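You operate a simulated robot arm through the tools that you are given. There is no shell and no other tool. Be economical: measure what you need, move in short steps, check, and stop when the job is done.

You run a simulated two-armed robot. Do the job below in one go: nothing can be reset, and whatever is moved stays where it is left.

TASK
Take the spring with the smallest size on its label from the service bench top and leave it on top of the spare stop. Pick up the stirrer with one hand, pass it to the other hand and put it on the long bench shelf. Put the 5 micron filter from the long bench top on the card there. Put the primer can on the long bench top away on the rack top. Stack the spare block marked "75" from the parts bench top on top of the spare block that says "26". Take the strap buckle and leave it on the flat carton on the rack top. Any order will do. Set down upright: filter, primer can.

Only the result counts: the job must be done as asked and must still hold three seconds after the hand-in. Knocking over, shifting, dropping, spilling or breaking anything else fails it.

THE ROBOT
Two 7-joint arms with fingered hands on one trunk, on a base that drives. Base frame: it is fixed to the floor where the robot stands at the start and does not move with it; the origin is under the middle of the robot, x ahead of it, y to its left, z up. Units: mm, rad, N and s.
The left shoulder is at the start at [80, 241, 1442], the right one opposite. Places, roughly: card [500, -1500, 1000]; filter [500, -1500, 1000]; flat carton [-4750, -5750, 1250]; long bench shelf [700, -2000, 200]; primer can [750, -1250, 1000]; rack top [-3800, -5700, 1200]; spare block [750, 2500, 750]; spare stop (6x6x9 cm) [400, 0, 900]; spring [750, 0, 750]; stirrer (3x2x20 cm) [600, -1700, 1000]; strap buckle (6x5x2 cm) [-4200, -5700, 1200]. Payload 4.9 kg a hand.
The TCP of each hand is the grasp point between the finger pads, 32 mm short of the fingertips. In the tool frame z runs along the fingers and y along their closing line. The gripper opens to 200 mm. The gripper's body begins 89 mm behind the TCP. The gripper is a hand of 4 fingers: y runs from the thumb to the fingers, the wrist lies at [0, 0, -267] in the tool frame.
Orientation is that of the tool frame in the base frame, as a unit quaternion [x, y, z, w]. With the fingers straight down and closing along the base's y, the tool's x points along the base's -x, its y along +y and its z along -z.

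THE INTERFACE
- The arms move only by the tool nudge_tool. It takes "left_moves", "right_moves" or both (then of equal length, played together; a hand with none holds still); each is a list of rows, each a list of 2 entries, a list of its own where there are three numbers: the shift along the base's x, y, z in cm, then the turn, a rotation vector about the base's x, y, z in rad. In form: [[[tx, ty, tz], [ax, ay, az]], ...]. A call has 1 to 10 rows; each row is the pose to reach, as a shift and turn from the pose commanded when the call began. A row lasts 0.2 s, in which the tool goes at most 50 mm and 0.15 rad; a call with a longer step from one row to the next is refused whole. Where a pose cannot be reached the arm comes as near as it can. A force on the tool above 40 N (or 10 N above the force at the start of the call, whichever is more), or a blocked arm, ends the call early, and 0.2 s more pass. In this call time passes only in rows, and 0.2 s behind the last. The reply holds the time, the measured pose of the TCP, the force on the tool along the base axes, the opening and the grip force, in the units named above and with some noise, with the torque about the TCP (base axes, N m) and any sound that the robot's microphone picked up, and new pictures: "views" is both (left out), scene, wrist or none (wrist: the cameras of the hands that moved).
- Cameras (640 x 400 px; columns grow to the right, rows downward): "scene" is now at [79.9, -53.2, 1590.2]; the picture's right is [-0.72, -0.69, 0.00], its down [-0.56, 0.58, -0.59] and it looks along [0.41, -0.42, -0.81] (base axes); focal length 259 px, centre (320, 200). "left" rides on the left gripper at [-69, -69, -116] in its tool frame; the picture's right is [0.71, -0.71, 0.00], its down [0.54, 0.54, -0.64] and it looks along [0.46, 0.45, 0.77] (tool axes); focal length 226 px, centre (320, 200). "right" rides on the right gripper at [69, -69, -116] in its tool frame; the picture's right is [0.71, 0.71, 0.00], its down [-0.54, 0.54, -0.64] and it looks along [-0.46, 0.45, 0.77] (tool axes); focal length 226 px, centre (320, 200). There is no depth. A picture from a camera that has moved, and an enlarged one, comes with that camera's place and axes in the base frame and with its lens.
- slide_trunk(by): slides the trunk up (or, below 0, down) by that many mm; the arms and the scene camera ride with it, the base frame stays. It gives what a move gives, with no picture.
- roll_base(legs): drives the robot by 1 to 6 legs, each [ahead, left, turn to the left] in mm, mm and rad, along the robot's own axes; the way and the turn of a leg run together, so that a leg with both is an arc; at most 1500 mm and 3.142 rad a leg. The arms and the cameras ride along, it lands a little off, and it stops where it bumps. It gives what a move gives, and a new picture of the scene camera.
- move_fingers(finger1, finger2, finger3, thumb_bend, hand): sets how far each is bent, from 0 (flat) to 1 (curled in); at 0.3 the hand is open as for a grip, at 0.7 the pads meet at the TCP. One left out holds its place. A second passes; each finger stops where it meets its share of the squeeze, and holds until it gets a number again. It is the only way to open and close the hand. It gives what a move gives, with no picture; readings hold the bend of each and the force on the fingers (four entries, about 0 where the hand has none), thumb and palm.
- pan_tilt(pan, tilt): turns the head with the scene camera to pan (to the left, within 1.501 rad either way) and tilt (down, from -0.506 to 1.204), counted from straight ahead of the robot. It gives what a move gives, and a new picture of the scene camera.
- inspect(camera, box): a new picture of the part [left, top, right, bottom] of that camera's present view, enlarged. The clock stands still meanwhile.
- close_job(): hands the job in; it is judged then, once.

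Go step by step. Nothing tells you exact positions but the pictures and the camera data: compare them with the known pose of the tool, close in by small moves and look again before you grip or let go. The budget is 196 turns and 260 pictures, counting those below and the enlarged ones. Unless the task says otherwise, let go and move clear before handing in.

The tools are called as name(argument=value, ...) on one line, values as JSON. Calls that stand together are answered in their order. nudge_tool: Moves the arms, as the interface text tells. Its arguments: {"type":"object","properties":{"left_moves":{"type":"array","items":{"type":"array"}},"right_moves":{"type":"array","items":{"type":"array"}},"views":{"type":"string","enum":["both","scene","wrist","none"]}},"required":[]} The other tools are called the same way: slide_trunk (by) slides the trunk up or down; move_fingers (finger1, finger2, finger3, thumb_bend, hand) moves the fingers one by one; roll_base (legs) drives the base; pan_tilt (pan, tilt) turns the head that bears the scene camera; inspect (camera, box) takes an enlarged picture of a part of a camera's view; close_job () hands the job in.

At the start:

```text
time_s: 0.0
left_position: [755.3, -57.6, 1183.6]
left_ee_rot: [0.0, 1.0, 0.001, 0.0]
left_ft_force: [-0.6, -0.5, -0.9]
left_ft_torque: [-0.01, 0.01, -0.02]
left_finger_gap: 199.9
left_grip_force: 0.1
left_shape: jaw
left_bend: [0.3, 0.3, 0.3, 0.3]
left_finger forces: [0.1, 0.0, 0.0, 0.1, 0.0, 0.1]
right_position: [406.0, -479.0, 1101.1]
right_ee_rot: [-0.001, 1.0, 0.0, -0.001]
right_ft_force: [1.0, 0.1, -0.5]
right_ft_torque: [-0.02, 0.02, 0.03]
right_finger_gap: 200.1
right_grip_force: 0.0
right_shape: jaw
right_bend: [0.3, 0.3, 0.3, 0.3]
right_finger forces: [0.0, 0.0, 0.1, 0.2, 0.0, 0.0]
trunk travel left (down, up): [-350.0, 490.0]
robot x, y, heading: [1.9, -0.7, 0.0]
head pan, tilt: [-0.806, 0.946]
```

scene: 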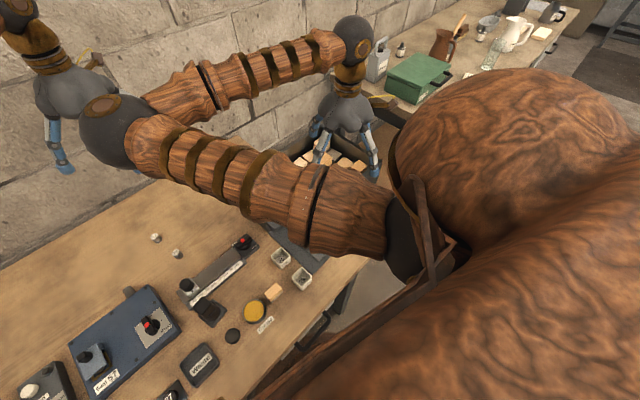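
right: 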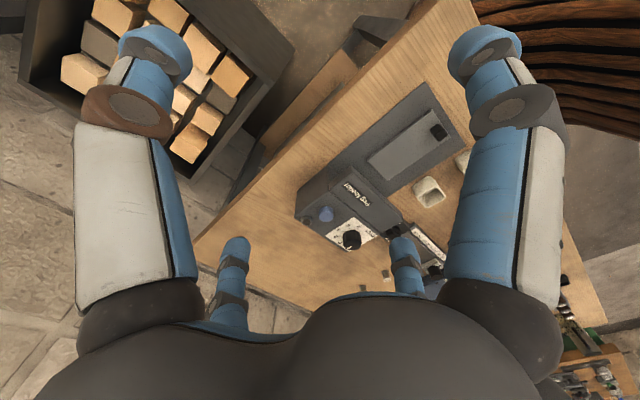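
left: 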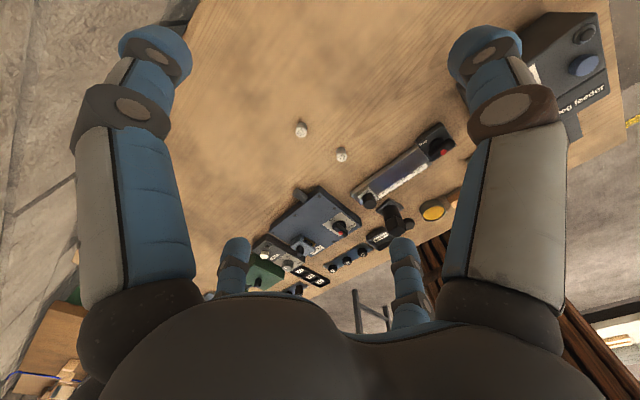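

I see the service bench in front of me with small springs on it and the long bench off to the right. I'll look at the service bench straight on first.

pan_tilt(pan=0, tilt=0.9)

inspect(camera="left", box=[200, 80, 480, 300])

```text
time_s: 1.1
left_position: [756.5, -57.8, 1183.7]
left_ee_rot: [0.0, 1.0, 0.0, 0.0]
left_ft_force: [0.6, 0.3, 0.1]
left_ft_torque: [-0.01, 0.04, -0.02]
left_finger_gap: 200.2
left_grip_force: 0.0
left_shape: jaw
left_bend: [0.3, 0.3, 0.3, 0.3]
left_finger forces: [0.1, 0.0, 0.1, 0.0, 0.0, 0.0]
right_position: [405.3, -479.9, 1100.2]
right_ee_rot: [-0.001, 1.0, 0.0, 0.0]
right_ft_force: [-0.3, 0.3, 0.1]
right_ft_torque: [0.01, -0.01, 0.01]
right_finger_gap: 199.9
right_grip_force: 0.0
right_shape: jaw
right_bend: [0.3, 0.3, 0.3, 0.3]
right_finger forces: [0.0, 0.0, 0.0, 0.0, 0.0, 0.1]
trunk travel left (down, up): [-350.0, 490.0]
robot x, y, heading: [0.3, -2.9, -0.004]
head pan, tilt: [0.0, 0.901]
camera scene: at [104.9, -0.6, 1593.5], right [0.0, -1.0, 0.0], down [-0.78, 0.0, -0.62], along [0.62, 0.0, -0.78], focal length 259 px, centre (320, 200)
```

scene: 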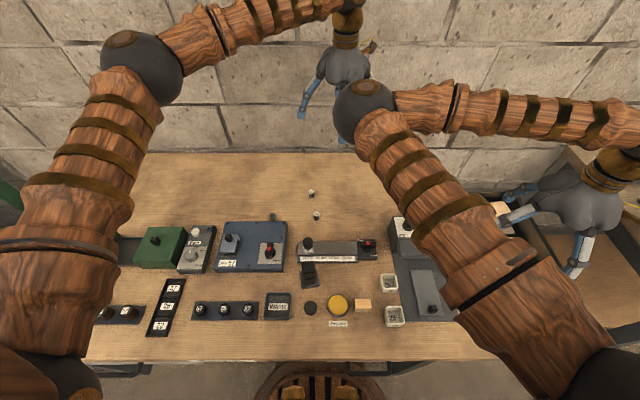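

```text
1.82 times, centred on (340, 190) of left
camera zoom: at [825.0, -127.5, 1301.3], right [-0.71, -0.71, 0.0], down [-0.54, 0.54, 0.64], along [-0.46, 0.45, -0.77], focal length 411 px, centre (284, 218)
```

zoom: 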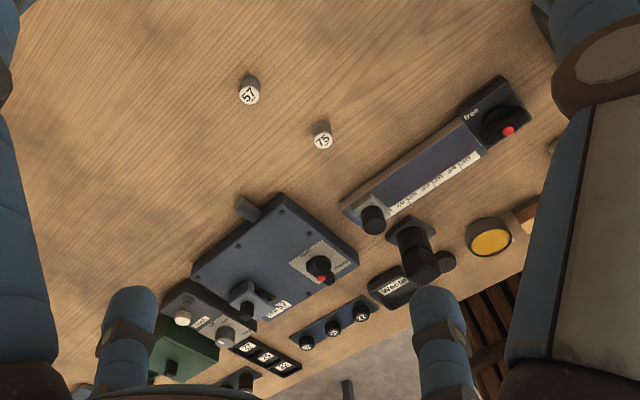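

The two small labelled cylinders on the far part of the bench could be springs. I'll enlarge several areas to be sure.

inspect(camera="scene", box=[260, 170, 460, 340])

inspect(camera="scene", box=[80, 210, 300, 350])

inspect(camera="scene", box=[290, 175, 340, 235])

```text
2.35 times, centred on (360, 255) of scene
camera zoom: at [104.9, -0.6, 1593.5], right [0.0, -1.0, 0.0], down [-0.78, 0.0, -0.62], along [0.62, 0.0, -0.78], focal length 608 px, centre (226, 71)
```

zoom: 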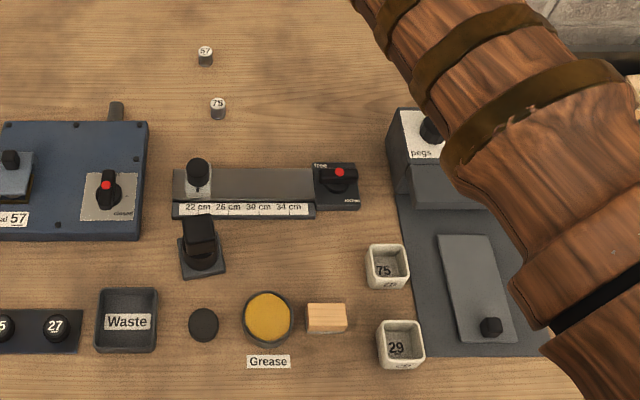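

```text
2.86 times, centred on (190, 280) of scene
camera zoom: at [104.9, -0.6, 1593.5], right [0.0, -1.0, 0.0], down [-0.78, 0.0, -0.62], along [0.62, 0.0, -0.78], focal length 739 px, centre (691, -29)
```

zoom: 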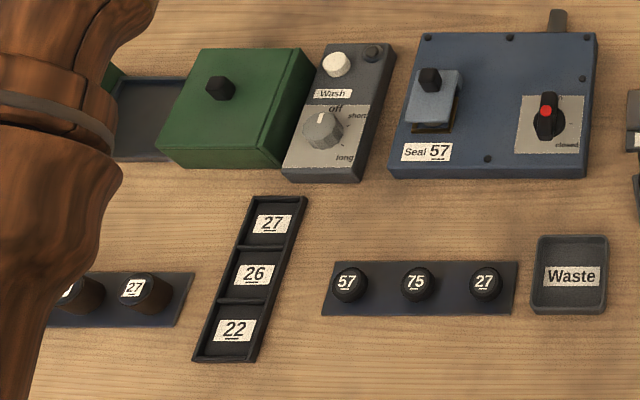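

```text
6.67 times, centred on (315, 205) of scene
camera zoom: at [104.9, -0.6, 1593.5], right [0.0, -1.0, 0.0], down [-0.78, 0.0, -0.62], along [0.62, 0.0, -0.78], focal length 1724 px, centre (353, 167)
```

zoom: 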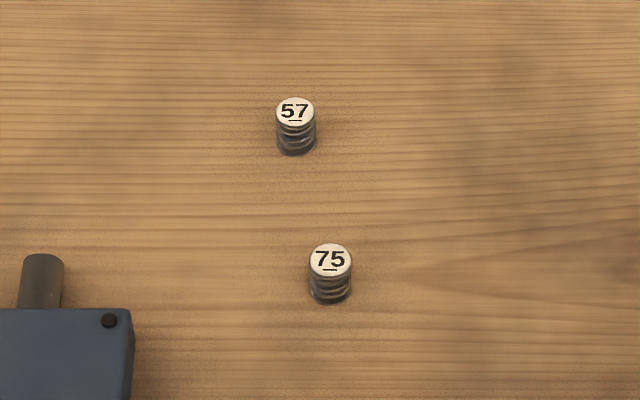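

Spring 57 is the smaller of the two I can see, at about (717, 30), with its top near z 874. The black post on a base near (400, 20) looks like the spare stop, so I'll enlarge that and test the fingers.

inspect(camera="scene", box=[290, 235, 340, 295])

move_fingers(hand="left", finger2=0.6)

inspect(camera="left", box=[0, 0, 640, 400])

```text
6.67 times, centred on (315, 265) of scene
camera zoom: at [104.9, -0.6, 1593.5], right [0.0, -1.0, 0.0], down [-0.78, 0.0, -0.62], along [0.62, 0.0, -0.78], focal length 1724 px, centre (353, -233)
```

zoom: 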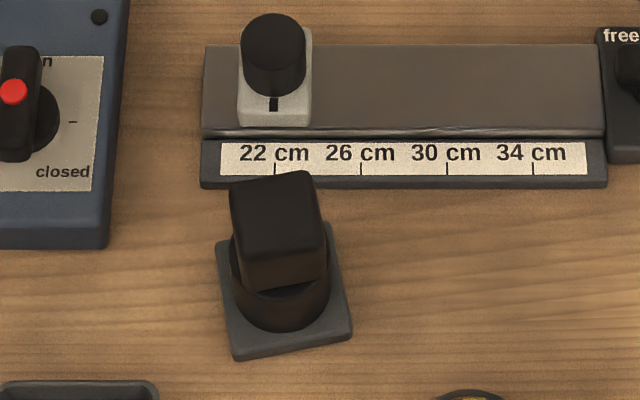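

```text
time_s: 2.1
left_position: [757.8, -58.5, 1183.3]
left_ee_rot: [0.0, 1.0, 0.0, 0.0]
left_ft_force: [-0.3, -0.2, -0.2]
left_ft_torque: [0.0, -0.05, 0.04]
left_finger_gap: 140.1
left_grip_force: 0.0
left_shape: fingers
left_bend: [0.3, 0.6, 0.3, 0.3]
left_finger forces: [0.1, 0.1, 0.0, 0.1, 0.1, 0.1]
right_position: [405.8, -479.5, 1102.0]
right_ee_rot: [-0.001, 1.0, 0.0, -0.001]
right_ft_force: [0.0, -0.5, -0.2]
right_ft_torque: [-0.01, -0.01, -0.03]
right_finger_gap: 200.0
right_grip_force: 0.0
right_shape: jaw
right_bend: [0.3, 0.3, 0.3, 0.3]
right_finger forces: [0.2, 0.0, 0.0, 0.0, 0.0, 0.0]
trunk travel left (down, up): [-350.0, 490.0]
robot x, y, heading: [0.8, 2.0, 0.001]
head pan, tilt: [0.0, 0.901]
```

```text
1.00 times, centred on (320, 200) of left (not enlarged: the box is as wide or as high as the picture)
camera zoom: at [825.0, -127.5, 1301.3], right [-0.71, -0.71, 0.0], down [-0.54, 0.54, 0.64], along [-0.46, 0.45, -0.77], focal length 226 px, centre (320, 200)
```

zoom: 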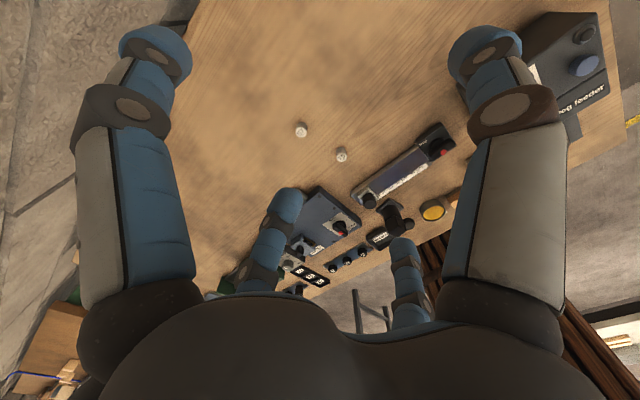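

Stop post top is near (396, 30, 940). finger2 sits opposite the thumb, and finger1 and finger3 sit on the ±x sides. I'll half-close the left hand and go over spring 57.

move_fingers(hand="left", finger1=0.6, finger2=0.6, finger3=0.6, thumb_bend=0.6)

nudge_tool(left_moves=[[[-2, 3, -3], [0, 0, 0]], [[-4, 6, -6], [0, 0, 0]], [[-4, 8.8, -10], [0, 0, 0]], [[-4, 8.8, -14], [0, 0, 0]], [[-4, 8.8, -18], [0, 0, 0]], [[-4, 8.8, -22], [0, 0, 0]]], views="both")

```text
time_s: 3.1
left_position: [756.5, -59.0, 1184.3]
left_ee_rot: [0.0, 1.0, 0.0, 0.0]
left_ft_force: [-0.1, 1.0, -0.7]
left_ft_torque: [-0.01, 0.02, -0.03]
left_finger_gap: 33.6
left_grip_force: 0.0
left_shape: fingers
left_bend: [0.6, 0.6, 0.6, 0.6]
left_finger forces: [0.0, 0.1, 0.0, 0.0, 0.0, 0.0]
right_position: [405.9, -478.1, 1100.8]
right_ee_rot: [-0.001, 1.0, 0.0, -0.001]
right_ft_force: [-0.6, 0.2, -0.8]
right_ft_torque: [0.01, 0.04, -0.01]
right_finger_gap: 199.9
right_grip_force: 0.0
right_shape: jaw
right_bend: [0.3, 0.3, 0.3, 0.3]
right_finger forces: [0.0, 0.0, 0.1, 0.0, 0.0, 0.0]
trunk travel left (down, up): [-350.0, 490.0]
robot x, y, heading: [-0.4, 3.3, -0.007]
head pan, tilt: [0.0, 0.901]
```

```text
time_s: 4.5
left_position: [716.9, 27.0, 962.4]
left_ee_rot: [-0.001, 1.0, 0.0, 0.002]
left_ft_force: [0.4, -1.0, 0.2]
left_ft_torque: [0.0, 0.0, 0.02]
left_finger_gap: 33.3
left_grip_force: 0.0
left_shape: fingers
left_bend: [0.6, 0.6, 0.6, 0.6]
left_finger forces: [0.0, 0.0, 0.0, 0.1, 0.0, 0.0]
right_position: [406.7, -479.6, 1100.9]
right_ee_rot: [0.0, 1.0, 0.0, -0.001]
right_ft_force: [0.2, 0.8, -0.6]
right_ft_torque: [0.0, 0.04, -0.04]
right_finger_gap: 200.1
right_grip_force: 0.1
right_shape: jaw
right_bend: [0.3, 0.3, 0.3, 0.3]
right_finger forces: [0.0, 0.1, 0.0, 0.0, 0.1, 0.1]
trunk travel left (down, up): [-350.0, 490.0]
robot x, y, heading: [-2.9, -2.4, 0.001]
head pan, tilt: [0.0, 0.901]
camera scene: at [106.0, -0.3, 1593.5], right [0.0, -1.0, 0.0], down [-0.78, 0.0, -0.62], along [0.62, 0.0, -0.78], focal length 259 px, centre (320, 200)
camera left: at [785.0, -40.7, 1080.9], right [-0.71, -0.71, 0.0], down [-0.54, 0.54, 0.64], along [-0.45, 0.45, -0.77], focal length 226 px, centre (320, 200)
```

scene: 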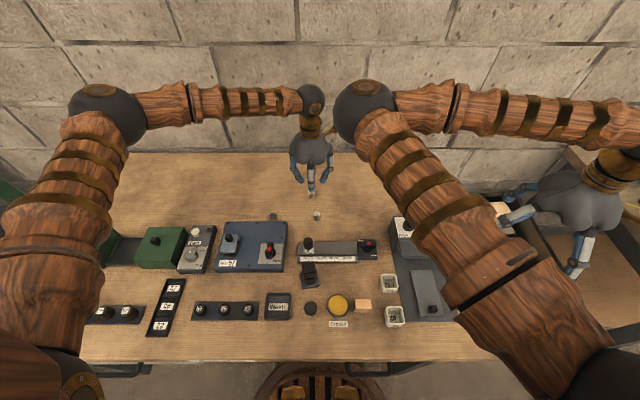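
left: 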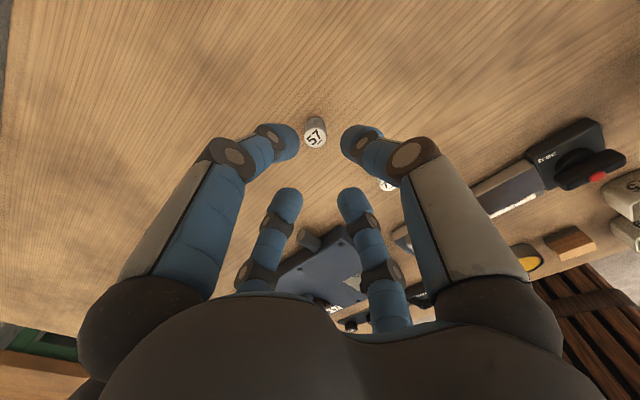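

Spring 57 shows at about (721, 28). I'll open a little and go straight down over it.

move_fingers(hand="left", finger1=0.53, finger2=0.53, finger3=0.53, thumb_bend=0.53)

nudge_tool(left_moves=[[[0.3, 0.1, -3], [0, 0, 0]], [[0.3, 0.1, -5.5], [0, 0, 0]]], views="wrist")

```text
time_s: 5.5
left_position: [716.8, 27.8, 964.7]
left_ee_rot: [-0.001, 1.0, 0.0, 0.0]
left_ft_force: [0.3, -0.1, -0.1]
left_ft_torque: [0.03, 0.02, 0.0]
left_finger_gap: 57.7
left_grip_force: 0.0
left_shape: fingers
left_bend: [0.53, 0.53, 0.53, 0.53]
left_finger forces: [0.1, 0.1, 0.1, 0.0, 0.1, 0.0]
right_position: [407.0, -478.9, 1100.9]
right_ee_rot: [-0.001, 1.0, -0.001, -0.001]
right_ft_force: [0.4, -0.3, 0.2]
right_ft_torque: [-0.01, -0.03, 0.0]
right_finger_gap: 200.1
right_grip_force: 0.0
right_shape: jaw
right_bend: [0.3, 0.3, 0.3, 0.3]
right_finger forces: [0.1, 0.0, 0.0, 0.1, 0.1, 0.0]
trunk travel left (down, up): [-350.0, 490.0]
robot x, y, heading: [2.6, 2.9, -0.001]
head pan, tilt: [0.0, 0.901]
```

```text
time_s: 6.1
left_position: [719.7, 30.2, 908.3]
left_ee_rot: [0.0, 1.0, 0.0, 0.001]
left_ft_force: [-1.0, 0.4, -0.4]
left_ft_torque: [0.03, -0.01, -0.04]
left_finger_gap: 58.0
left_grip_force: 0.0
left_shape: fingers
left_bend: [0.53, 0.53, 0.53, 0.53]
left_finger forces: [0.1, 0.0, 0.1, 0.0, 0.0, 0.1]
right_position: [406.6, -480.2, 1100.5]
right_ee_rot: [0.0, 1.0, -0.001, -0.001]
right_ft_force: [0.3, -0.5, 0.7]
right_ft_torque: [-0.03, -0.01, 0.01]
right_finger_gap: 200.0
right_grip_force: 0.0
right_shape: jaw
right_bend: [0.3, 0.3, 0.3, 0.3]
right_finger forces: [0.0, 0.0, 0.0, 0.0, 0.0, 0.0]
trunk travel left (down, up): [-350.0, 490.0]
robot x, y, heading: [-0.7, 1.7, 0.001]
head pan, tilt: [0.0, 0.901]
camera left: at [787.9, -39.3, 1026.1], right [-0.71, -0.71, 0.0], down [-0.54, 0.54, 0.64], along [-0.46, 0.46, -0.77], focal length 226 px, centre (320, 200)
```

left: 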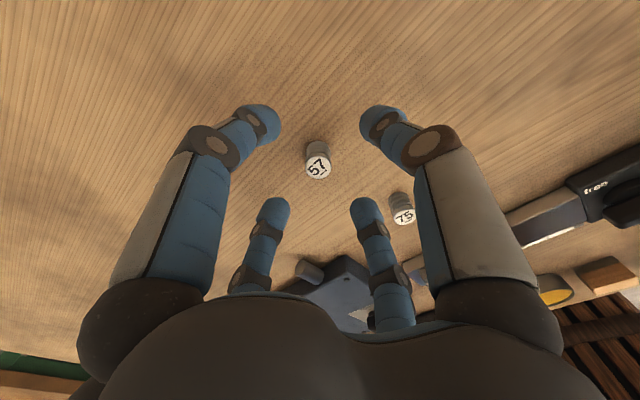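

The spring is centred between the fingers to within about 3 mm. I'll go down the rest of the way and close.

nudge_tool(left_moves=[[[0.2, -0.1, -2.1], [0, 0, 0]]], views="wrist")

move_fingers(hand="left", finger1=0.75, finger2=0.75, finger3=0.75, thumb_bend=0.75)

nudge_tool(left_moves=[[[0, 0, 3], [0, 0, 0]], [[0, 0, 7], [0, 0, 0]], [[0, 0, 12], [0, 0, 0]]], views="wrist")

```text
time_s: 6.5
left_position: [723.1, 29.5, 886.8]
left_ee_rot: [-0.001, 1.0, 0.0, 0.0]
left_ft_force: [0.8, 0.1, -0.2]
left_ft_torque: [-0.01, -0.01, 0.01]
left_finger_gap: 57.8
left_grip_force: 0.1
left_shape: fingers
left_bend: [0.53, 0.53, 0.53, 0.53]
left_finger forces: [0.0, 0.0, 0.0, 0.1, 0.0, 0.0]
right_position: [405.6, -479.4, 1099.5]
right_ee_rot: [0.0, 1.0, 0.0, -0.002]
right_ft_force: [0.0, -0.3, -0.5]
right_ft_torque: [-0.01, 0.05, 0.03]
right_finger_gap: 200.0
right_grip_force: 0.0
right_shape: jaw
right_bend: [0.3, 0.3, 0.3, 0.3]
right_finger forces: [0.0, 0.1, 0.0, 0.0, 0.0, 0.0]
trunk travel left (down, up): [-350.0, 490.0]
robot x, y, heading: [-4.1, -0.4, 0.0]
head pan, tilt: [0.0, 0.901]
camera left: at [790.3, -39.7, 1004.8], right [-0.71, -0.71, 0.0], down [-0.54, 0.54, 0.64], along [-0.46, 0.45, -0.77], focal length 226 px, centre (320, 200)
```

left: 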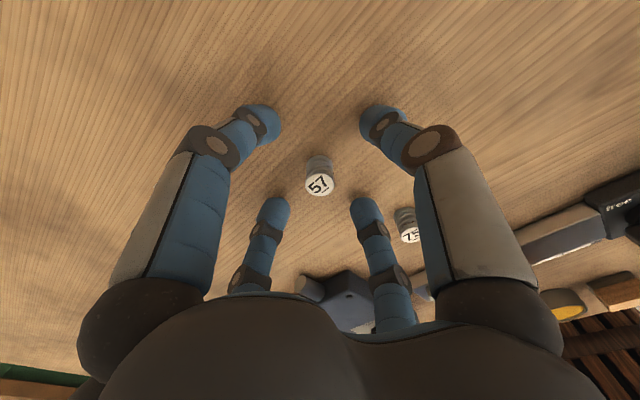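

```text
time_s: 7.5
left_position: [721.4, 29.1, 887.1]
left_ee_rot: [-0.001, 1.0, 0.0, 0.001]
left_ft_force: [-0.1, 0.4, -0.2]
left_ft_torque: [-0.03, 0.01, -0.01]
left_finger_gap: 9.3
left_grip_force: 21.3
left_shape: fingers
left_bend: [0.67, 0.66, 0.66, 0.68]
left_finger forces: [9.4, 11.0, 9.5, 0.0, 13.0, 0.0]
right_position: [405.3, -478.5, 1100.0]
right_ee_rot: [-0.001, 1.0, 0.0, -0.001]
right_ft_force: [-0.1, -1.1, 0.1]
right_ft_torque: [0.03, -0.02, 0.01]
right_finger_gap: 199.7
right_grip_force: 0.2
right_shape: jaw
right_bend: [0.3, 0.3, 0.3, 0.3]
right_finger forces: [0.0, 0.0, 0.0, 0.0, 0.0, 0.0]
trunk travel left (down, up): [-350.0, 490.0]
robot x, y, heading: [1.3, 1.6, -0.002]
head pan, tilt: [0.0, 0.901]
```

```text
time_s: 8.3
left_position: [721.3, 28.9, 1008.1]
left_ee_rot: [0.001, 1.0, 0.0, 0.0]
left_ft_force: [-0.2, -0.1, -0.5]
left_ft_torque: [0.01, -0.04, -0.02]
left_finger_gap: 8.8
left_grip_force: 21.2
left_shape: fingers
left_bend: [0.67, 0.66, 0.66, 0.68]
left_finger forces: [9.4, 11.0, 9.3, 0.0, 13.1, 0.0]
right_position: [403.7, -478.6, 1101.4]
right_ee_rot: [-0.001, 1.0, 0.0, -0.001]
right_ft_force: [-0.9, -0.3, -0.4]
right_ft_torque: [0.05, -0.02, 0.03]
right_finger_gap: 199.9
right_grip_force: 0.0
right_shape: jaw
right_bend: [0.3, 0.3, 0.3, 0.3]
right_finger forces: [0.0, 0.0, 0.1, 0.0, 0.0, 0.0]
trunk travel left (down, up): [-350.0, 490.0]
robot x, y, heading: [2.0, -1.0, 0.001]
head pan, tilt: [0.0, 0.901]
camera left: at [789.0, -40.2, 1125.5], right [-0.71, -0.71, 0.0], down [-0.54, 0.54, 0.64], along [-0.46, 0.46, -0.77], focal length 226 px, centre (320, 200)
```

left: 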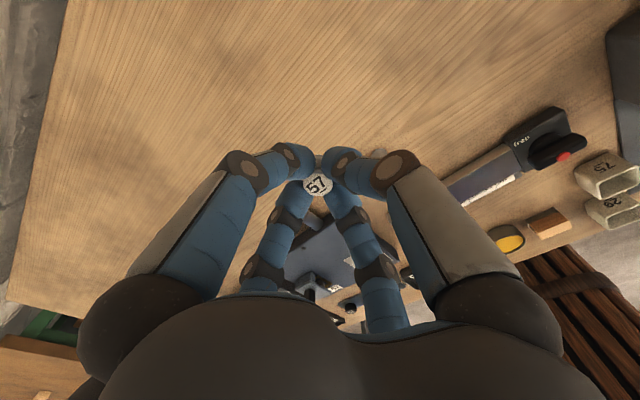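

The spring is held. I'll move back toward the stop and keep high so I can view it.

nudge_tool(left_moves=[[[-4, 0, 3], [0, 0, 0]], [[-8, 0, 6], [0, 0, 0]], [[-12, 0, 6], [0, 0, 0]], [[-16, 0, 6], [0, 0, 0]], [[-20, 0, 6], [0, 0, 0]]], views="both")

inspect(camera="left", box=[220, 40, 460, 200])

```text
time_s: 9.5
left_position: [520.2, 29.4, 1069.5]
left_ee_rot: [0.0, 1.0, 0.0, 0.001]
left_ft_force: [0.1, -0.2, -0.5]
left_ft_torque: [0.01, 0.02, -0.03]
left_finger_gap: 9.1
left_grip_force: 21.7
left_shape: fingers
left_bend: [0.67, 0.66, 0.66, 0.68]
left_finger forces: [9.3, 10.8, 9.4, 0.1, 13.2, 0.0]
right_position: [404.7, -479.0, 1101.6]
right_ee_rot: [-0.001, 1.0, 0.0, 0.0]
right_ft_force: [0.2, -0.4, 0.0]
right_ft_torque: [0.01, -0.03, 0.0]
right_finger_gap: 200.0
right_grip_force: 0.1
right_shape: jaw
right_bend: [0.3, 0.3, 0.3, 0.3]
right_finger forces: [0.0, 0.0, 0.0, 0.0, 0.0, 0.0]
trunk travel left (down, up): [-350.0, 490.0]
robot x, y, heading: [1.0, 0.0, 0.001]
head pan, tilt: [0.0, 0.901]
camera scene: at [103.1, -0.7, 1593.6], right [0.0, -1.0, 0.0], down [-0.78, 0.0, -0.62], along [0.62, 0.0, -0.78], focal length 259 px, centre (320, 200)
camera left: at [587.9, -39.2, 1186.1], right [-0.71, -0.71, 0.0], down [-0.54, 0.54, 0.64], along [-0.45, 0.45, -0.77], focal length 226 px, centre (320, 200)
```

scene: 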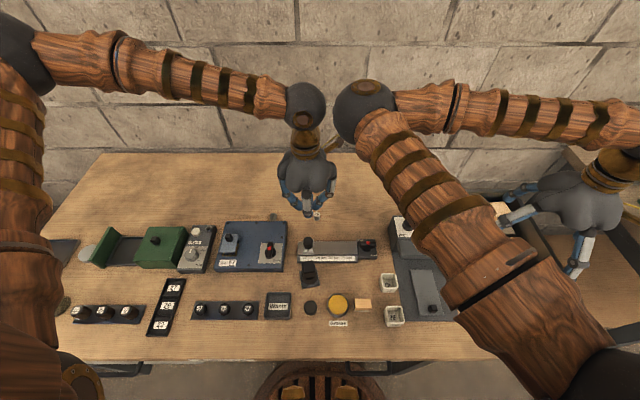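
left: 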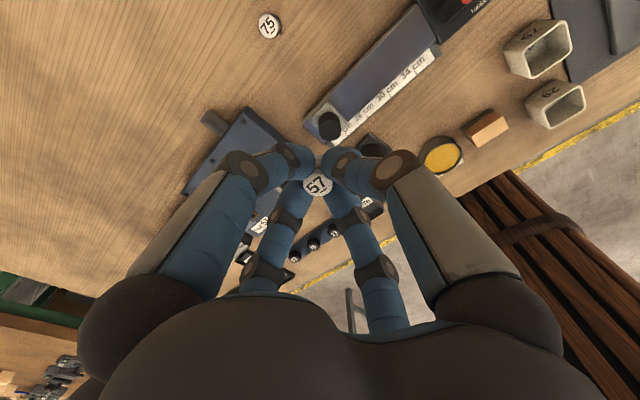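

```text
2.50 times, centred on (340, 120) of left
camera zoom: at [587.9, -39.2, 1186.1], right [-0.71, -0.71, 0.0], down [-0.54, 0.54, 0.64], along [-0.45, 0.45, -0.77], focal length 565 px, centre (270, 400)
```

zoom: 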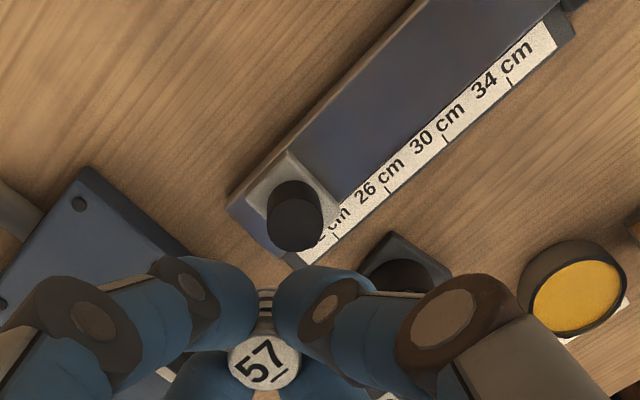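

The fingers hide the stop. I'll shift sideways so it comes clear of them in the wrist view.

nudge_tool(left_moves=[[[-1, 4, 0], [0, 0, 0]], [[-2, 8, 0], [0, 0, 0]], [[-3, 12, 0], [0, 0, 0]]], views="none")

inspect(camera="left", box=[390, 40, 550, 200])

```text
time_s: 10.3
left_position: [491.7, 150.4, 1067.4]
left_ee_rot: [0.001, 1.0, -0.001, 0.0]
left_ft_force: [-0.3, 0.6, -1.3]
left_ft_torque: [0.04, -0.04, -0.01]
left_finger_gap: 9.1
left_grip_force: 21.0
left_shape: fingers
left_bend: [0.67, 0.66, 0.66, 0.68]
left_finger forces: [9.3, 11.0, 9.1, 0.1, 13.1, 0.0]
right_position: [405.0, -479.4, 1102.4]
right_ee_rot: [0.0, 1.0, -0.001, -0.001]
right_ft_force: [0.2, 0.0, 0.7]
right_ft_torque: [-0.01, 0.02, 0.0]
right_finger_gap: 199.9
right_grip_force: 0.2
right_shape: jaw
right_bend: [0.3, 0.3, 0.3, 0.3]
right_finger forces: [0.0, 0.0, 0.0, 0.0, 0.1, 0.1]
trunk travel left (down, up): [-350.0, 490.0]
robot x, y, heading: [-2.8, 0.8, 0.001]
head pan, tilt: [0.0, 0.901]
```

```text
2.50 times, centred on (470, 120) of left
camera zoom: at [559.5, 81.1, 1185.2], right [-0.71, -0.71, 0.0], down [-0.54, 0.54, 0.64], along [-0.45, 0.45, -0.77], focal length 565 px, centre (-55, 400)
```

zoom: 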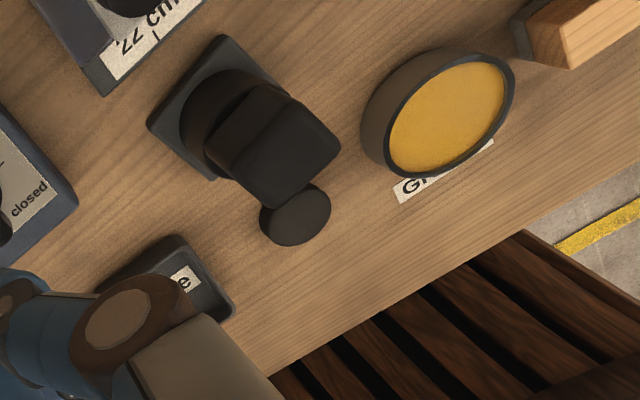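

The stop's top face is at about (404, 30, 938). I'll go above it and lower slowly.

nudge_tool(left_moves=[[[-3, -4, 0], [0, 0, 0]], [[-6, -8, 0], [0, 0, 0]], [[-8.8, -12, 0], [0, 0, 0]], [[-8.8, -12, -4], [0, 0, 0]], [[-8.8, -12, -7.5], [0, 0, 0]]], views="both")

inspect(camera="scene", box=[280, 215, 340, 295])

```text
time_s: 11.5
left_position: [404.9, 29.4, 991.9]
left_ee_rot: [0.0, 1.0, 0.0, -0.001]
left_ft_force: [-0.1, -0.1, 0.0]
left_ft_torque: [-0.03, 0.0, -0.01]
left_finger_gap: 8.7
left_grip_force: 21.5
left_shape: fingers
left_bend: [0.67, 0.65, 0.66, 0.68]
left_finger forces: [9.3, 11.0, 9.0, 0.0, 13.2, 0.0]
right_position: [407.0, -479.2, 1100.7]
right_ee_rot: [-0.001, 1.0, 0.0, 0.0]
right_ft_force: [0.4, -0.4, 0.1]
right_ft_torque: [0.0, 0.05, 0.03]
right_finger_gap: 199.9
right_grip_force: 0.0
right_shape: jaw
right_bend: [0.3, 0.3, 0.3, 0.3]
right_finger forces: [0.0, 0.0, 0.0, 0.1, 0.1, 0.1]
trunk travel left (down, up): [-350.0, 490.0]
robot x, y, heading: [2.7, -2.8, 0.002]
head pan, tilt: [0.0, 0.901]
camera scene: at [105.8, 0.1, 1593.5], right [0.0, -1.0, 0.0], down [-0.78, 0.0, -0.62], along [0.62, 0.0, -0.78], focal length 259 px, centre (320, 200)
camera left: at [472.5, -39.2, 1109.9], right [-0.71, -0.71, 0.0], down [-0.54, 0.54, 0.64], along [-0.46, 0.45, -0.77], focal length 226 px, centre (320, 200)
```

scene: 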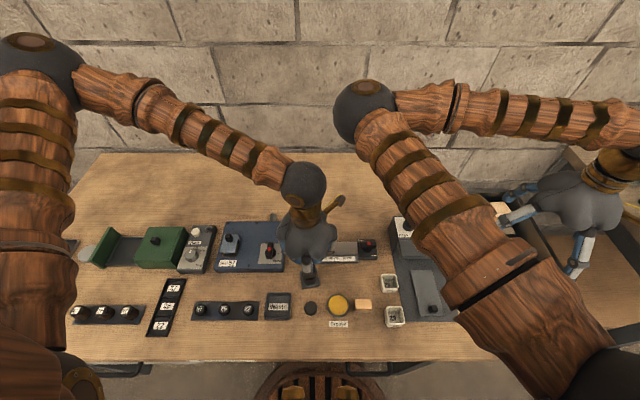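
left: 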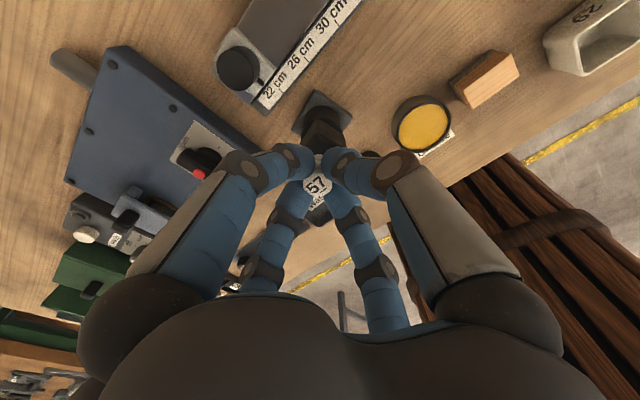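

```text
5.00 times, centred on (310, 255) of scene
camera zoom: at [105.8, 0.1, 1593.5], right [0.0, -1.0, 0.0], down [-0.78, 0.0, -0.62], along [0.62, 0.0, -0.78], focal length 1293 px, centre (370, -75)
```

zoom: 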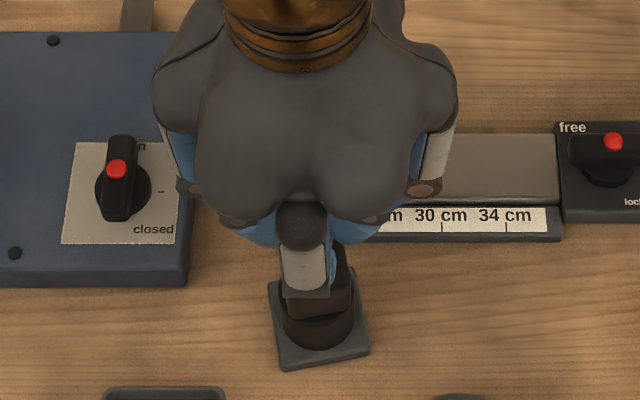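

Aligned above the stop. I'll lower in small steps and watch the force.

nudge_tool(left_moves=[[[0, 0, -1.0], [0, 0, 0]], [[0, 0, -1.2], [0, 0, 0]], [[0, 0, -1.4], [0, 0, 0]]], views="none")

inspect(camera="left", box=[270, 80, 370, 240])

```text
time_s: 12.3
left_position: [403.3, 27.7, 978.3]
left_ee_rot: [0.0, 1.0, 0.0, 0.0]
left_ft_force: [-0.4, -0.6, -0.3]
left_ft_torque: [0.03, -0.01, 0.01]
left_finger_gap: 9.3
left_grip_force: 21.4
left_shape: fingers
left_bend: [0.67, 0.65, 0.66, 0.68]
left_finger forces: [9.3, 10.9, 9.0, 0.0, 13.1, 0.0]
right_position: [405.1, -479.6, 1101.2]
right_ee_rot: [0.0, 1.0, 0.0, 0.0]
right_ft_force: [-0.7, 0.6, -0.8]
right_ft_torque: [-0.01, 0.01, -0.01]
right_finger_gap: 199.7
right_grip_force: 0.0
right_shape: jaw
right_bend: [0.3, 0.3, 0.3, 0.3]
right_finger forces: [0.1, 0.1, 0.0, 0.0, 0.1, 0.0]
trunk travel left (down, up): [-350.0, 490.0]
robot x, y, heading: [-0.7, -0.4, -0.0]
head pan, tilt: [0.0, 0.901]
```

```text
2.50 times, centred on (320, 160) of left
camera zoom: at [471.4, -39.9, 1096.4], right [-0.71, -0.71, 0.0], down [-0.54, 0.54, 0.64], along [-0.45, 0.45, -0.77], focal length 565 px, centre (320, 300)
```

zoom: 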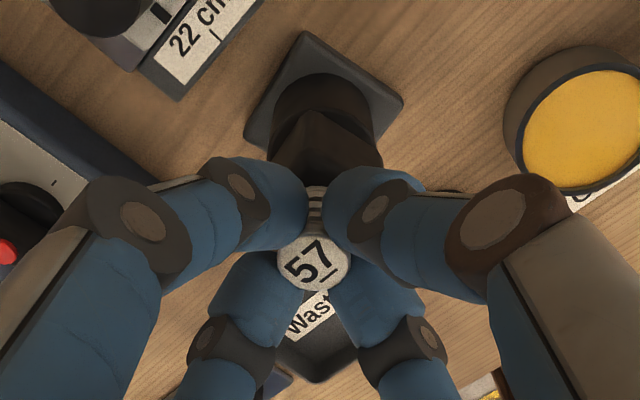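

No contact yet, so I'll keep lowering.

nudge_tool(left_moves=[[[0, 0.1, -0.15], [0, 0, 0]], [[0, 0.1, -0.3], [0, 0, 0]]], views="none")

nudge_tool(left_moves=[[[0, 0, -0.15], [0, 0, 0]], [[0, 0, -0.3], [0, 0, 0]]], views="none")

inspect(camera="left", box=[270, 80, 370, 240])

```text
time_s: 12.9
left_position: [403.6, 30.6, 975.7]
left_ee_rot: [0.0, 1.0, 0.0, 0.0]
left_ft_force: [-0.2, -0.5, 3.9]
left_ft_torque: [0.03, -0.02, 0.0]
left_finger_gap: 8.9
left_grip_force: 22.0
left_shape: fingers
left_bend: [0.67, 0.66, 0.66, 0.68]
left_finger forces: [9.9, 11.3, 9.5, 0.0, 13.4, 0.0]
right_position: [404.0, -480.2, 1101.4]
right_ee_rot: [-0.001, 1.0, 0.0, 0.0]
right_ft_force: [0.1, 0.3, 0.8]
right_ft_torque: [-0.02, -0.05, -0.02]
right_finger_gap: 200.1
right_grip_force: 0.2
right_shape: jaw
right_bend: [0.3, 0.3, 0.3, 0.3]
right_finger forces: [0.0, 0.0, 0.0, 0.0, 0.1, 0.1]
trunk travel left (down, up): [-350.0, 490.0]
robot x, y, heading: [-1.3, -0.8, -0.0]
head pan, tilt: [0.0, 0.901]
```

```text
time_s: 13.5
left_position: [403.4, 29.4, 974.1]
left_ee_rot: [0.0, 1.0, -0.001, 0.002]
left_ft_force: [1.2, 0.3, 27.8]
left_ft_torque: [0.14, -0.03, 0.02]
left_finger_gap: 8.8
left_grip_force: 29.4
left_shape: fingers
left_bend: [0.66, 0.65, 0.66, 0.67]
left_finger forces: [12.7, 15.2, 12.5, 0.1, 17.5, 0.0]
right_position: [404.0, -479.3, 1102.7]
right_ee_rot: [-0.001, 1.0, 0.001, 0.0]
right_ft_force: [-0.1, 0.2, -0.8]
right_ft_torque: [-0.01, 0.02, 0.0]
right_finger_gap: 199.8
right_grip_force: 0.1
right_shape: jaw
right_bend: [0.3, 0.3, 0.3, 0.3]
right_finger forces: [0.0, 0.0, 0.1, 0.0, 0.1, 0.1]
trunk travel left (down, up): [-350.0, 490.0]
robot x, y, heading: [-1.1, 1.6, -0.0]
head pan, tilt: [0.0, 0.901]
```

```text
2.50 times, centred on (320, 160) of left
camera zoom: at [470.9, -39.0, 1092.3], right [-0.71, -0.71, 0.0], down [-0.54, 0.54, 0.64], along [-0.45, 0.45, -0.77], focal length 565 px, centre (320, 300)
```

zoom: 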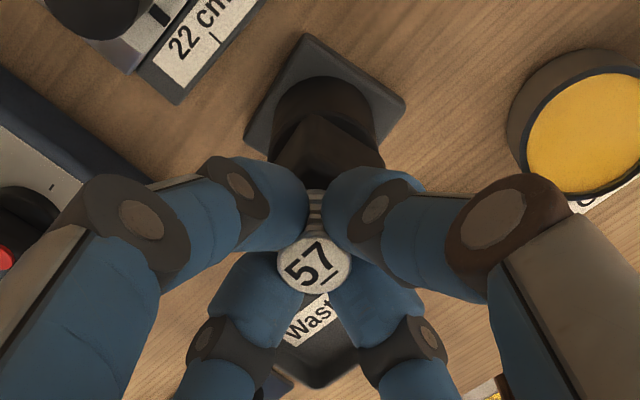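

Contact. I'll relieve the pressure and then open gently.

nudge_tool(left_moves=[[[0, 0, 0.25], [0, 0, 0]]], views="none")

move_fingers(hand="left", finger1=0.5, finger2=0.5, finger3=0.5, thumb_bend=0.5)

nudge_tool(left_moves=[[[0, 0, 4], [0, 0, 0]], [[0, 0, 8], [0, 0, 0]], [[0, 4, 12], [0, 0, 0]], [[0, 8, 16], [0, 0, 0]], [[0, 12, 20], [0, 0, 0]], [[0, 16, 20], [0, 0, 0]]], views="scene")

inspect(camera="scene", box=[280, 215, 340, 295])

```text
time_s: 13.9
left_position: [404.1, 29.3, 975.3]
left_ee_rot: [0.001, 1.0, 0.001, -0.001]
left_ft_force: [0.6, -1.8, 12.1]
left_ft_torque: [0.06, 0.03, 0.02]
left_finger_gap: 9.0
left_grip_force: 26.0
left_shape: fingers
left_bend: [0.66, 0.65, 0.66, 0.67]
left_finger forces: [11.2, 13.1, 11.3, 0.0, 16.8, 0.0]
right_position: [404.1, -479.3, 1100.8]
right_ee_rot: [-0.001, 1.0, 0.0, 0.0]
right_ft_force: [1.1, -0.2, 1.1]
right_ft_torque: [0.0, 0.02, 0.0]
right_finger_gap: 199.8
right_grip_force: 0.1
right_shape: jaw
right_bend: [0.3, 0.3, 0.3, 0.3]
right_finger forces: [0.0, 0.0, 0.0, 0.1, 0.0, 0.2]
trunk travel left (down, up): [-350.0, 490.0]
robot x, y, heading: [-1.3, -0.9, 0.001]
head pan, tilt: [0.0, 0.901]
```

```text
time_s: 14.9
left_position: [403.7, 30.5, 975.5]
left_ee_rot: [0.0, 1.0, 0.0, 0.0]
left_ft_force: [-0.6, -0.5, 0.1]
left_ft_torque: [-0.01, -0.01, 0.01]
left_finger_gap: 69.0
left_grip_force: 0.0
left_shape: fingers
left_bend: [0.5, 0.5, 0.5, 0.5]
left_finger forces: [0.1, 0.1, 0.0, 0.1, 0.0, 0.1]
right_position: [406.0, -478.3, 1102.0]
right_ee_rot: [-0.002, 1.0, -0.001, -0.001]
right_ft_force: [-0.5, 0.4, -0.3]
right_ft_torque: [0.0, 0.01, 0.04]
right_finger_gap: 199.7
right_grip_force: 0.1
right_shape: jaw
right_bend: [0.3, 0.3, 0.3, 0.3]
right_finger forces: [0.0, 0.1, 0.1, 0.1, 0.1, 0.0]
trunk travel left (down, up): [-350.0, 490.0]
robot x, y, heading: [0.2, 1.4, 0.003]
head pan, tilt: [0.0, 0.901]
```

```text
refused: row 3 steps farther than a row can; nothing moved
```

```text
5.00 times, centred on (310, 255) of scene
camera zoom: at [104.9, -0.5, 1593.5], right [0.0, -1.0, 0.0], down [-0.78, 0.0, -0.62], along [0.62, 0.0, -0.78], focal length 1293 px, centre (370, -75)
```

zoom: 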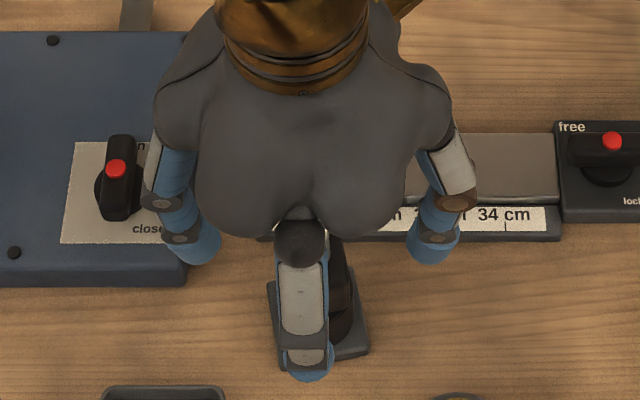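

Released. I'll rise with smaller steps.

nudge_tool(left_moves=[[[0, 0, 4], [0, 0, 0]], [[0, 0, 8], [0, 0, 0]], [[0, 0, 12], [0, 0, 0]], [[0, 3, 15], [0, 0, 0]], [[0, 7, 17], [0, 0, 0]], [[0, 11, 18], [0, 0, 0]], [[0, 15.5, 18], [0, 0, 0]]], views="none")

inspect(camera="scene", box=[280, 215, 340, 295])

```text
time_s: 16.5
left_position: [402.7, 189.5, 1155.6]
left_ee_rot: [0.002, 1.0, -0.002, 0.001]
left_ft_force: [-0.4, 0.2, -0.5]
left_ft_torque: [-0.08, -0.03, 0.0]
left_finger_gap: 68.8
left_grip_force: 0.0
left_shape: fingers
left_bend: [0.5, 0.5, 0.5, 0.5]
left_finger forces: [0.1, 0.1, 0.0, 0.0, 0.1, 0.0]
right_position: [404.8, -476.2, 1104.0]
right_ee_rot: [0.0, 1.0, -0.002, 0.0]
right_ft_force: [-0.5, 0.6, 0.5]
right_ft_torque: [-0.02, -0.02, 0.02]
right_finger_gap: 199.8
right_grip_force: 0.1
right_shape: jaw
right_bend: [0.3, 0.3, 0.3, 0.3]
right_finger forces: [0.1, 0.1, 0.0, 0.0, 0.1, 0.1]
trunk travel left (down, up): [-350.0, 490.0]
robot x, y, heading: [-0.9, 3.6, 0.001]
head pan, tilt: [0.0, 0.901]
```

```text
5.00 times, centred on (310, 255) of scene
camera zoom: at [102.9, 3.1, 1593.7], right [0.0, -1.0, 0.0], down [-0.78, 0.0, -0.62], along [0.62, 0.0, -0.78], focal length 1293 px, centre (370, -75)
```

zoom: 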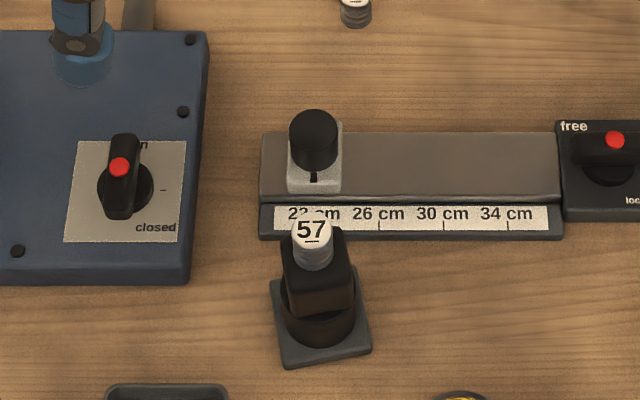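

Spring 57 stands on the stop. Now I'll look right at the long bench.

pan_tilt(pan=-1.1, tilt=0.45)

inspect(camera="scene", box=[160, 60, 400, 210])

pan_tilt(pan=1.0, tilt=0.5)

```text
time_s: 17.9
left_position: [405.3, 184.5, 1154.8]
left_ee_rot: [0.001, 1.0, 0.0, 0.0]
left_ft_force: [0.2, -0.3, 0.7]
left_ft_torque: [-0.02, 0.02, 0.0]
left_finger_gap: 68.9
left_grip_force: 0.2
left_shape: fingers
left_bend: [0.5, 0.5, 0.5, 0.5]
left_finger forces: [0.0, 0.0, 0.0, 0.0, 0.0, 0.0]
right_position: [404.9, -479.1, 1100.5]
right_ee_rot: [-0.001, 1.0, 0.0, 0.0]
right_ft_force: [-0.1, -0.2, -0.5]
right_ft_torque: [0.01, -0.02, -0.02]
right_finger_gap: 199.9
right_grip_force: 0.0
right_shape: jaw
right_bend: [0.3, 0.3, 0.3, 0.3]
right_finger forces: [0.1, 0.0, 0.0, 0.0, 0.0, 0.1]
trunk travel left (down, up): [-350.0, 490.0]
robot x, y, heading: [2.1, -2.4, -0.0]
head pan, tilt: [-1.1, 0.45]
camera scene: at [71.2, -82.4, 1631.8], right [-0.89, -0.45, 0.0], down [-0.2, 0.39, -0.9], along [0.41, -0.8, -0.44], focal length 259 px, centre (320, 200)
```

scene: 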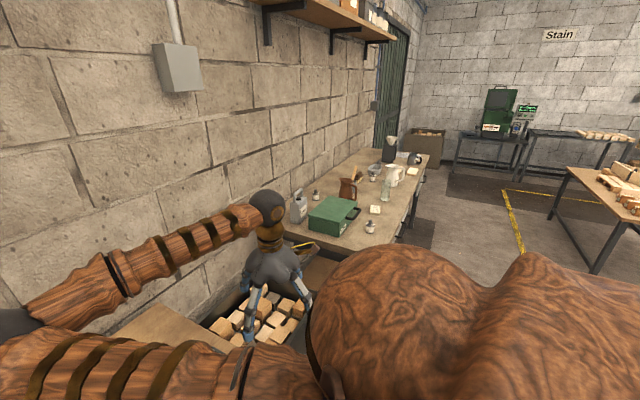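

```text
2.67 times, centred on (280, 135) of scene
camera zoom: at [71.2, -82.4, 1631.8], right [-0.89, -0.45, 0.0], down [-0.2, 0.39, -0.9], along [0.41, -0.8, -0.44], focal length 690 px, centre (427, 373)
```

zoom: 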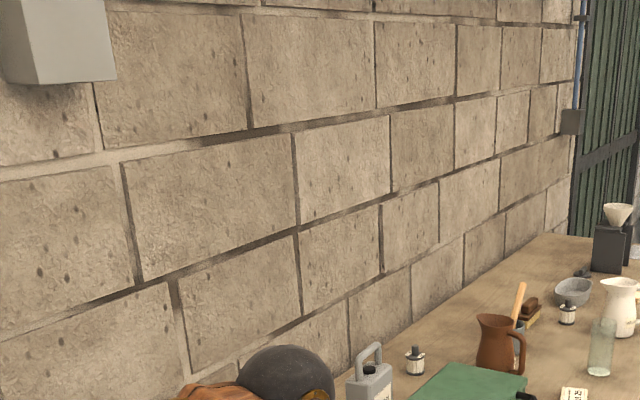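

```text
time_s: 19.9
left_position: [404.6, 184.2, 1155.5]
left_ee_rot: [0.0, 1.0, -0.001, 0.0]
left_ft_force: [1.0, -0.1, -0.6]
left_ft_torque: [-0.06, -0.01, 0.03]
left_finger_gap: 68.8
left_grip_force: 0.1
left_shape: fingers
left_bend: [0.5, 0.5, 0.5, 0.5]
left_finger forces: [0.1, 0.0, 0.1, 0.1, 0.0, 0.1]
right_position: [406.2, -479.7, 1101.5]
right_ee_rot: [-0.001, 1.0, 0.0, 0.0]
right_ft_force: [0.6, 0.3, -0.1]
right_ft_torque: [0.02, 0.02, -0.02]
right_finger_gap: 199.8
right_grip_force: 0.1
right_shape: jaw
right_bend: [0.3, 0.3, 0.3, 0.3]
right_finger forces: [0.1, 0.1, 0.0, 0.1, 0.0, 0.1]
trunk travel left (down, up): [-350.0, 490.0]
robot x, y, heading: [2.2, 0.6, 0.004]
head pan, tilt: [1.0, 0.499]
camera scene: at [78.5, 76.1, 1627.4], right [0.84, -0.54, 0.0], down [-0.26, -0.4, -0.88], along [0.47, 0.74, -0.48], focal length 259 px, centre (320, 200)
```

scene: 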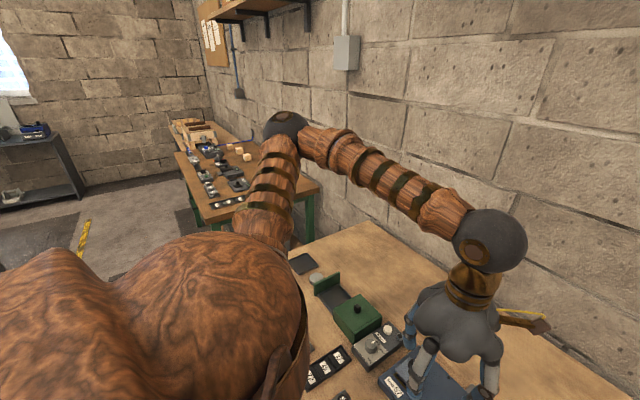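

The parts bench lies to the left along the wall. I'll back off a little and drive over there.

roll_base(legs=[[-350, 0, 0], [0, 1200, 0], [0, 1200, 0]])

pan_tilt(pan=0, tilt=0.7)

```text
time_s: 33.6
left_position: [51.4, 2595.4, 1155.2]
left_ee_rot: [0.003, 1.0, 0.0, 0.0]
left_ft_force: [-0.1, -0.6, 0.7]
left_ft_torque: [-0.02, 0.02, -0.03]
left_finger_gap: 68.8
left_grip_force: 0.1
left_shape: fingers
left_bend: [0.5, 0.5, 0.5, 0.5]
left_finger forces: [0.0, 0.1, 0.0, 0.0, 0.0, 0.1]
right_position: [49.7, 1930.4, 1101.3]
right_ee_rot: [0.001, 1.0, 0.0, 0.0]
right_ft_force: [0.4, 0.1, -0.7]
right_ft_torque: [0.03, 0.0, -0.01]
right_finger_gap: 199.7
right_grip_force: 0.1
right_shape: jaw
right_bend: [0.3, 0.3, 0.3, 0.3]
right_finger forces: [0.0, 0.0, 0.0, 0.0, 0.1, 0.0]
trunk travel left (down, up): [-350.0, 490.0]
robot x, y, heading: [-355.0, 2414.0, -0.003]
head pan, tilt: [1.0, 0.499]
camera scene: at [-275.3, 2487.4, 1627.4], right [0.84, -0.54, 0.0], down [-0.26, -0.4, -0.88], along [0.48, 0.74, -0.48], focal length 259 px, centre (320, 200)
```

scene: 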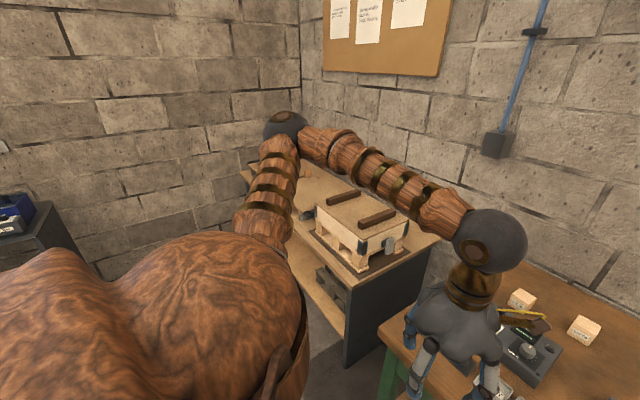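

```text
time_s: 34.8
left_position: [51.6, 2595.4, 1155.8]
left_ee_rot: [0.002, 1.0, 0.0, 0.0]
left_ft_force: [-0.3, 0.0, 0.5]
left_ft_torque: [0.01, 0.0, -0.03]
left_finger_gap: 69.0
left_grip_force: 0.2
left_shape: fingers
left_bend: [0.5, 0.5, 0.5, 0.5]
left_finger forces: [0.1, 0.1, 0.0, 0.0, 0.0, 0.0]
right_position: [49.4, 1931.9, 1101.8]
right_ee_rot: [0.002, 1.0, 0.0, 0.0]
right_ft_force: [-0.2, -0.1, 0.2]
right_ft_torque: [0.01, -0.04, -0.02]
right_finger_gap: 200.1
right_grip_force: 0.0
right_shape: jaw
right_bend: [0.3, 0.3, 0.3, 0.3]
right_finger forces: [0.0, 0.1, 0.0, 0.1, 0.0, 0.1]
trunk travel left (down, up): [-350.0, 490.0]
robot x, y, heading: [-357.2, 2415.0, -0.004]
head pan, tilt: [0.0, 0.7]
camera scene: at [-239.8, 2411.3, 1609.7], right [0.0, -1.0, 0.0], down [-0.64, 0.0, -0.76], along [0.76, 0.0, -0.64], focal length 259 px, centre (320, 200)
```

scene: 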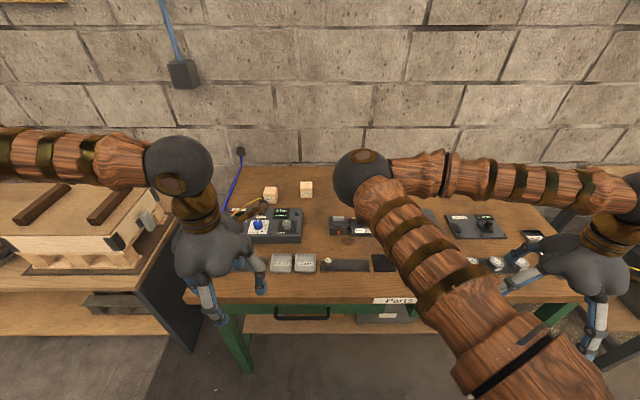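

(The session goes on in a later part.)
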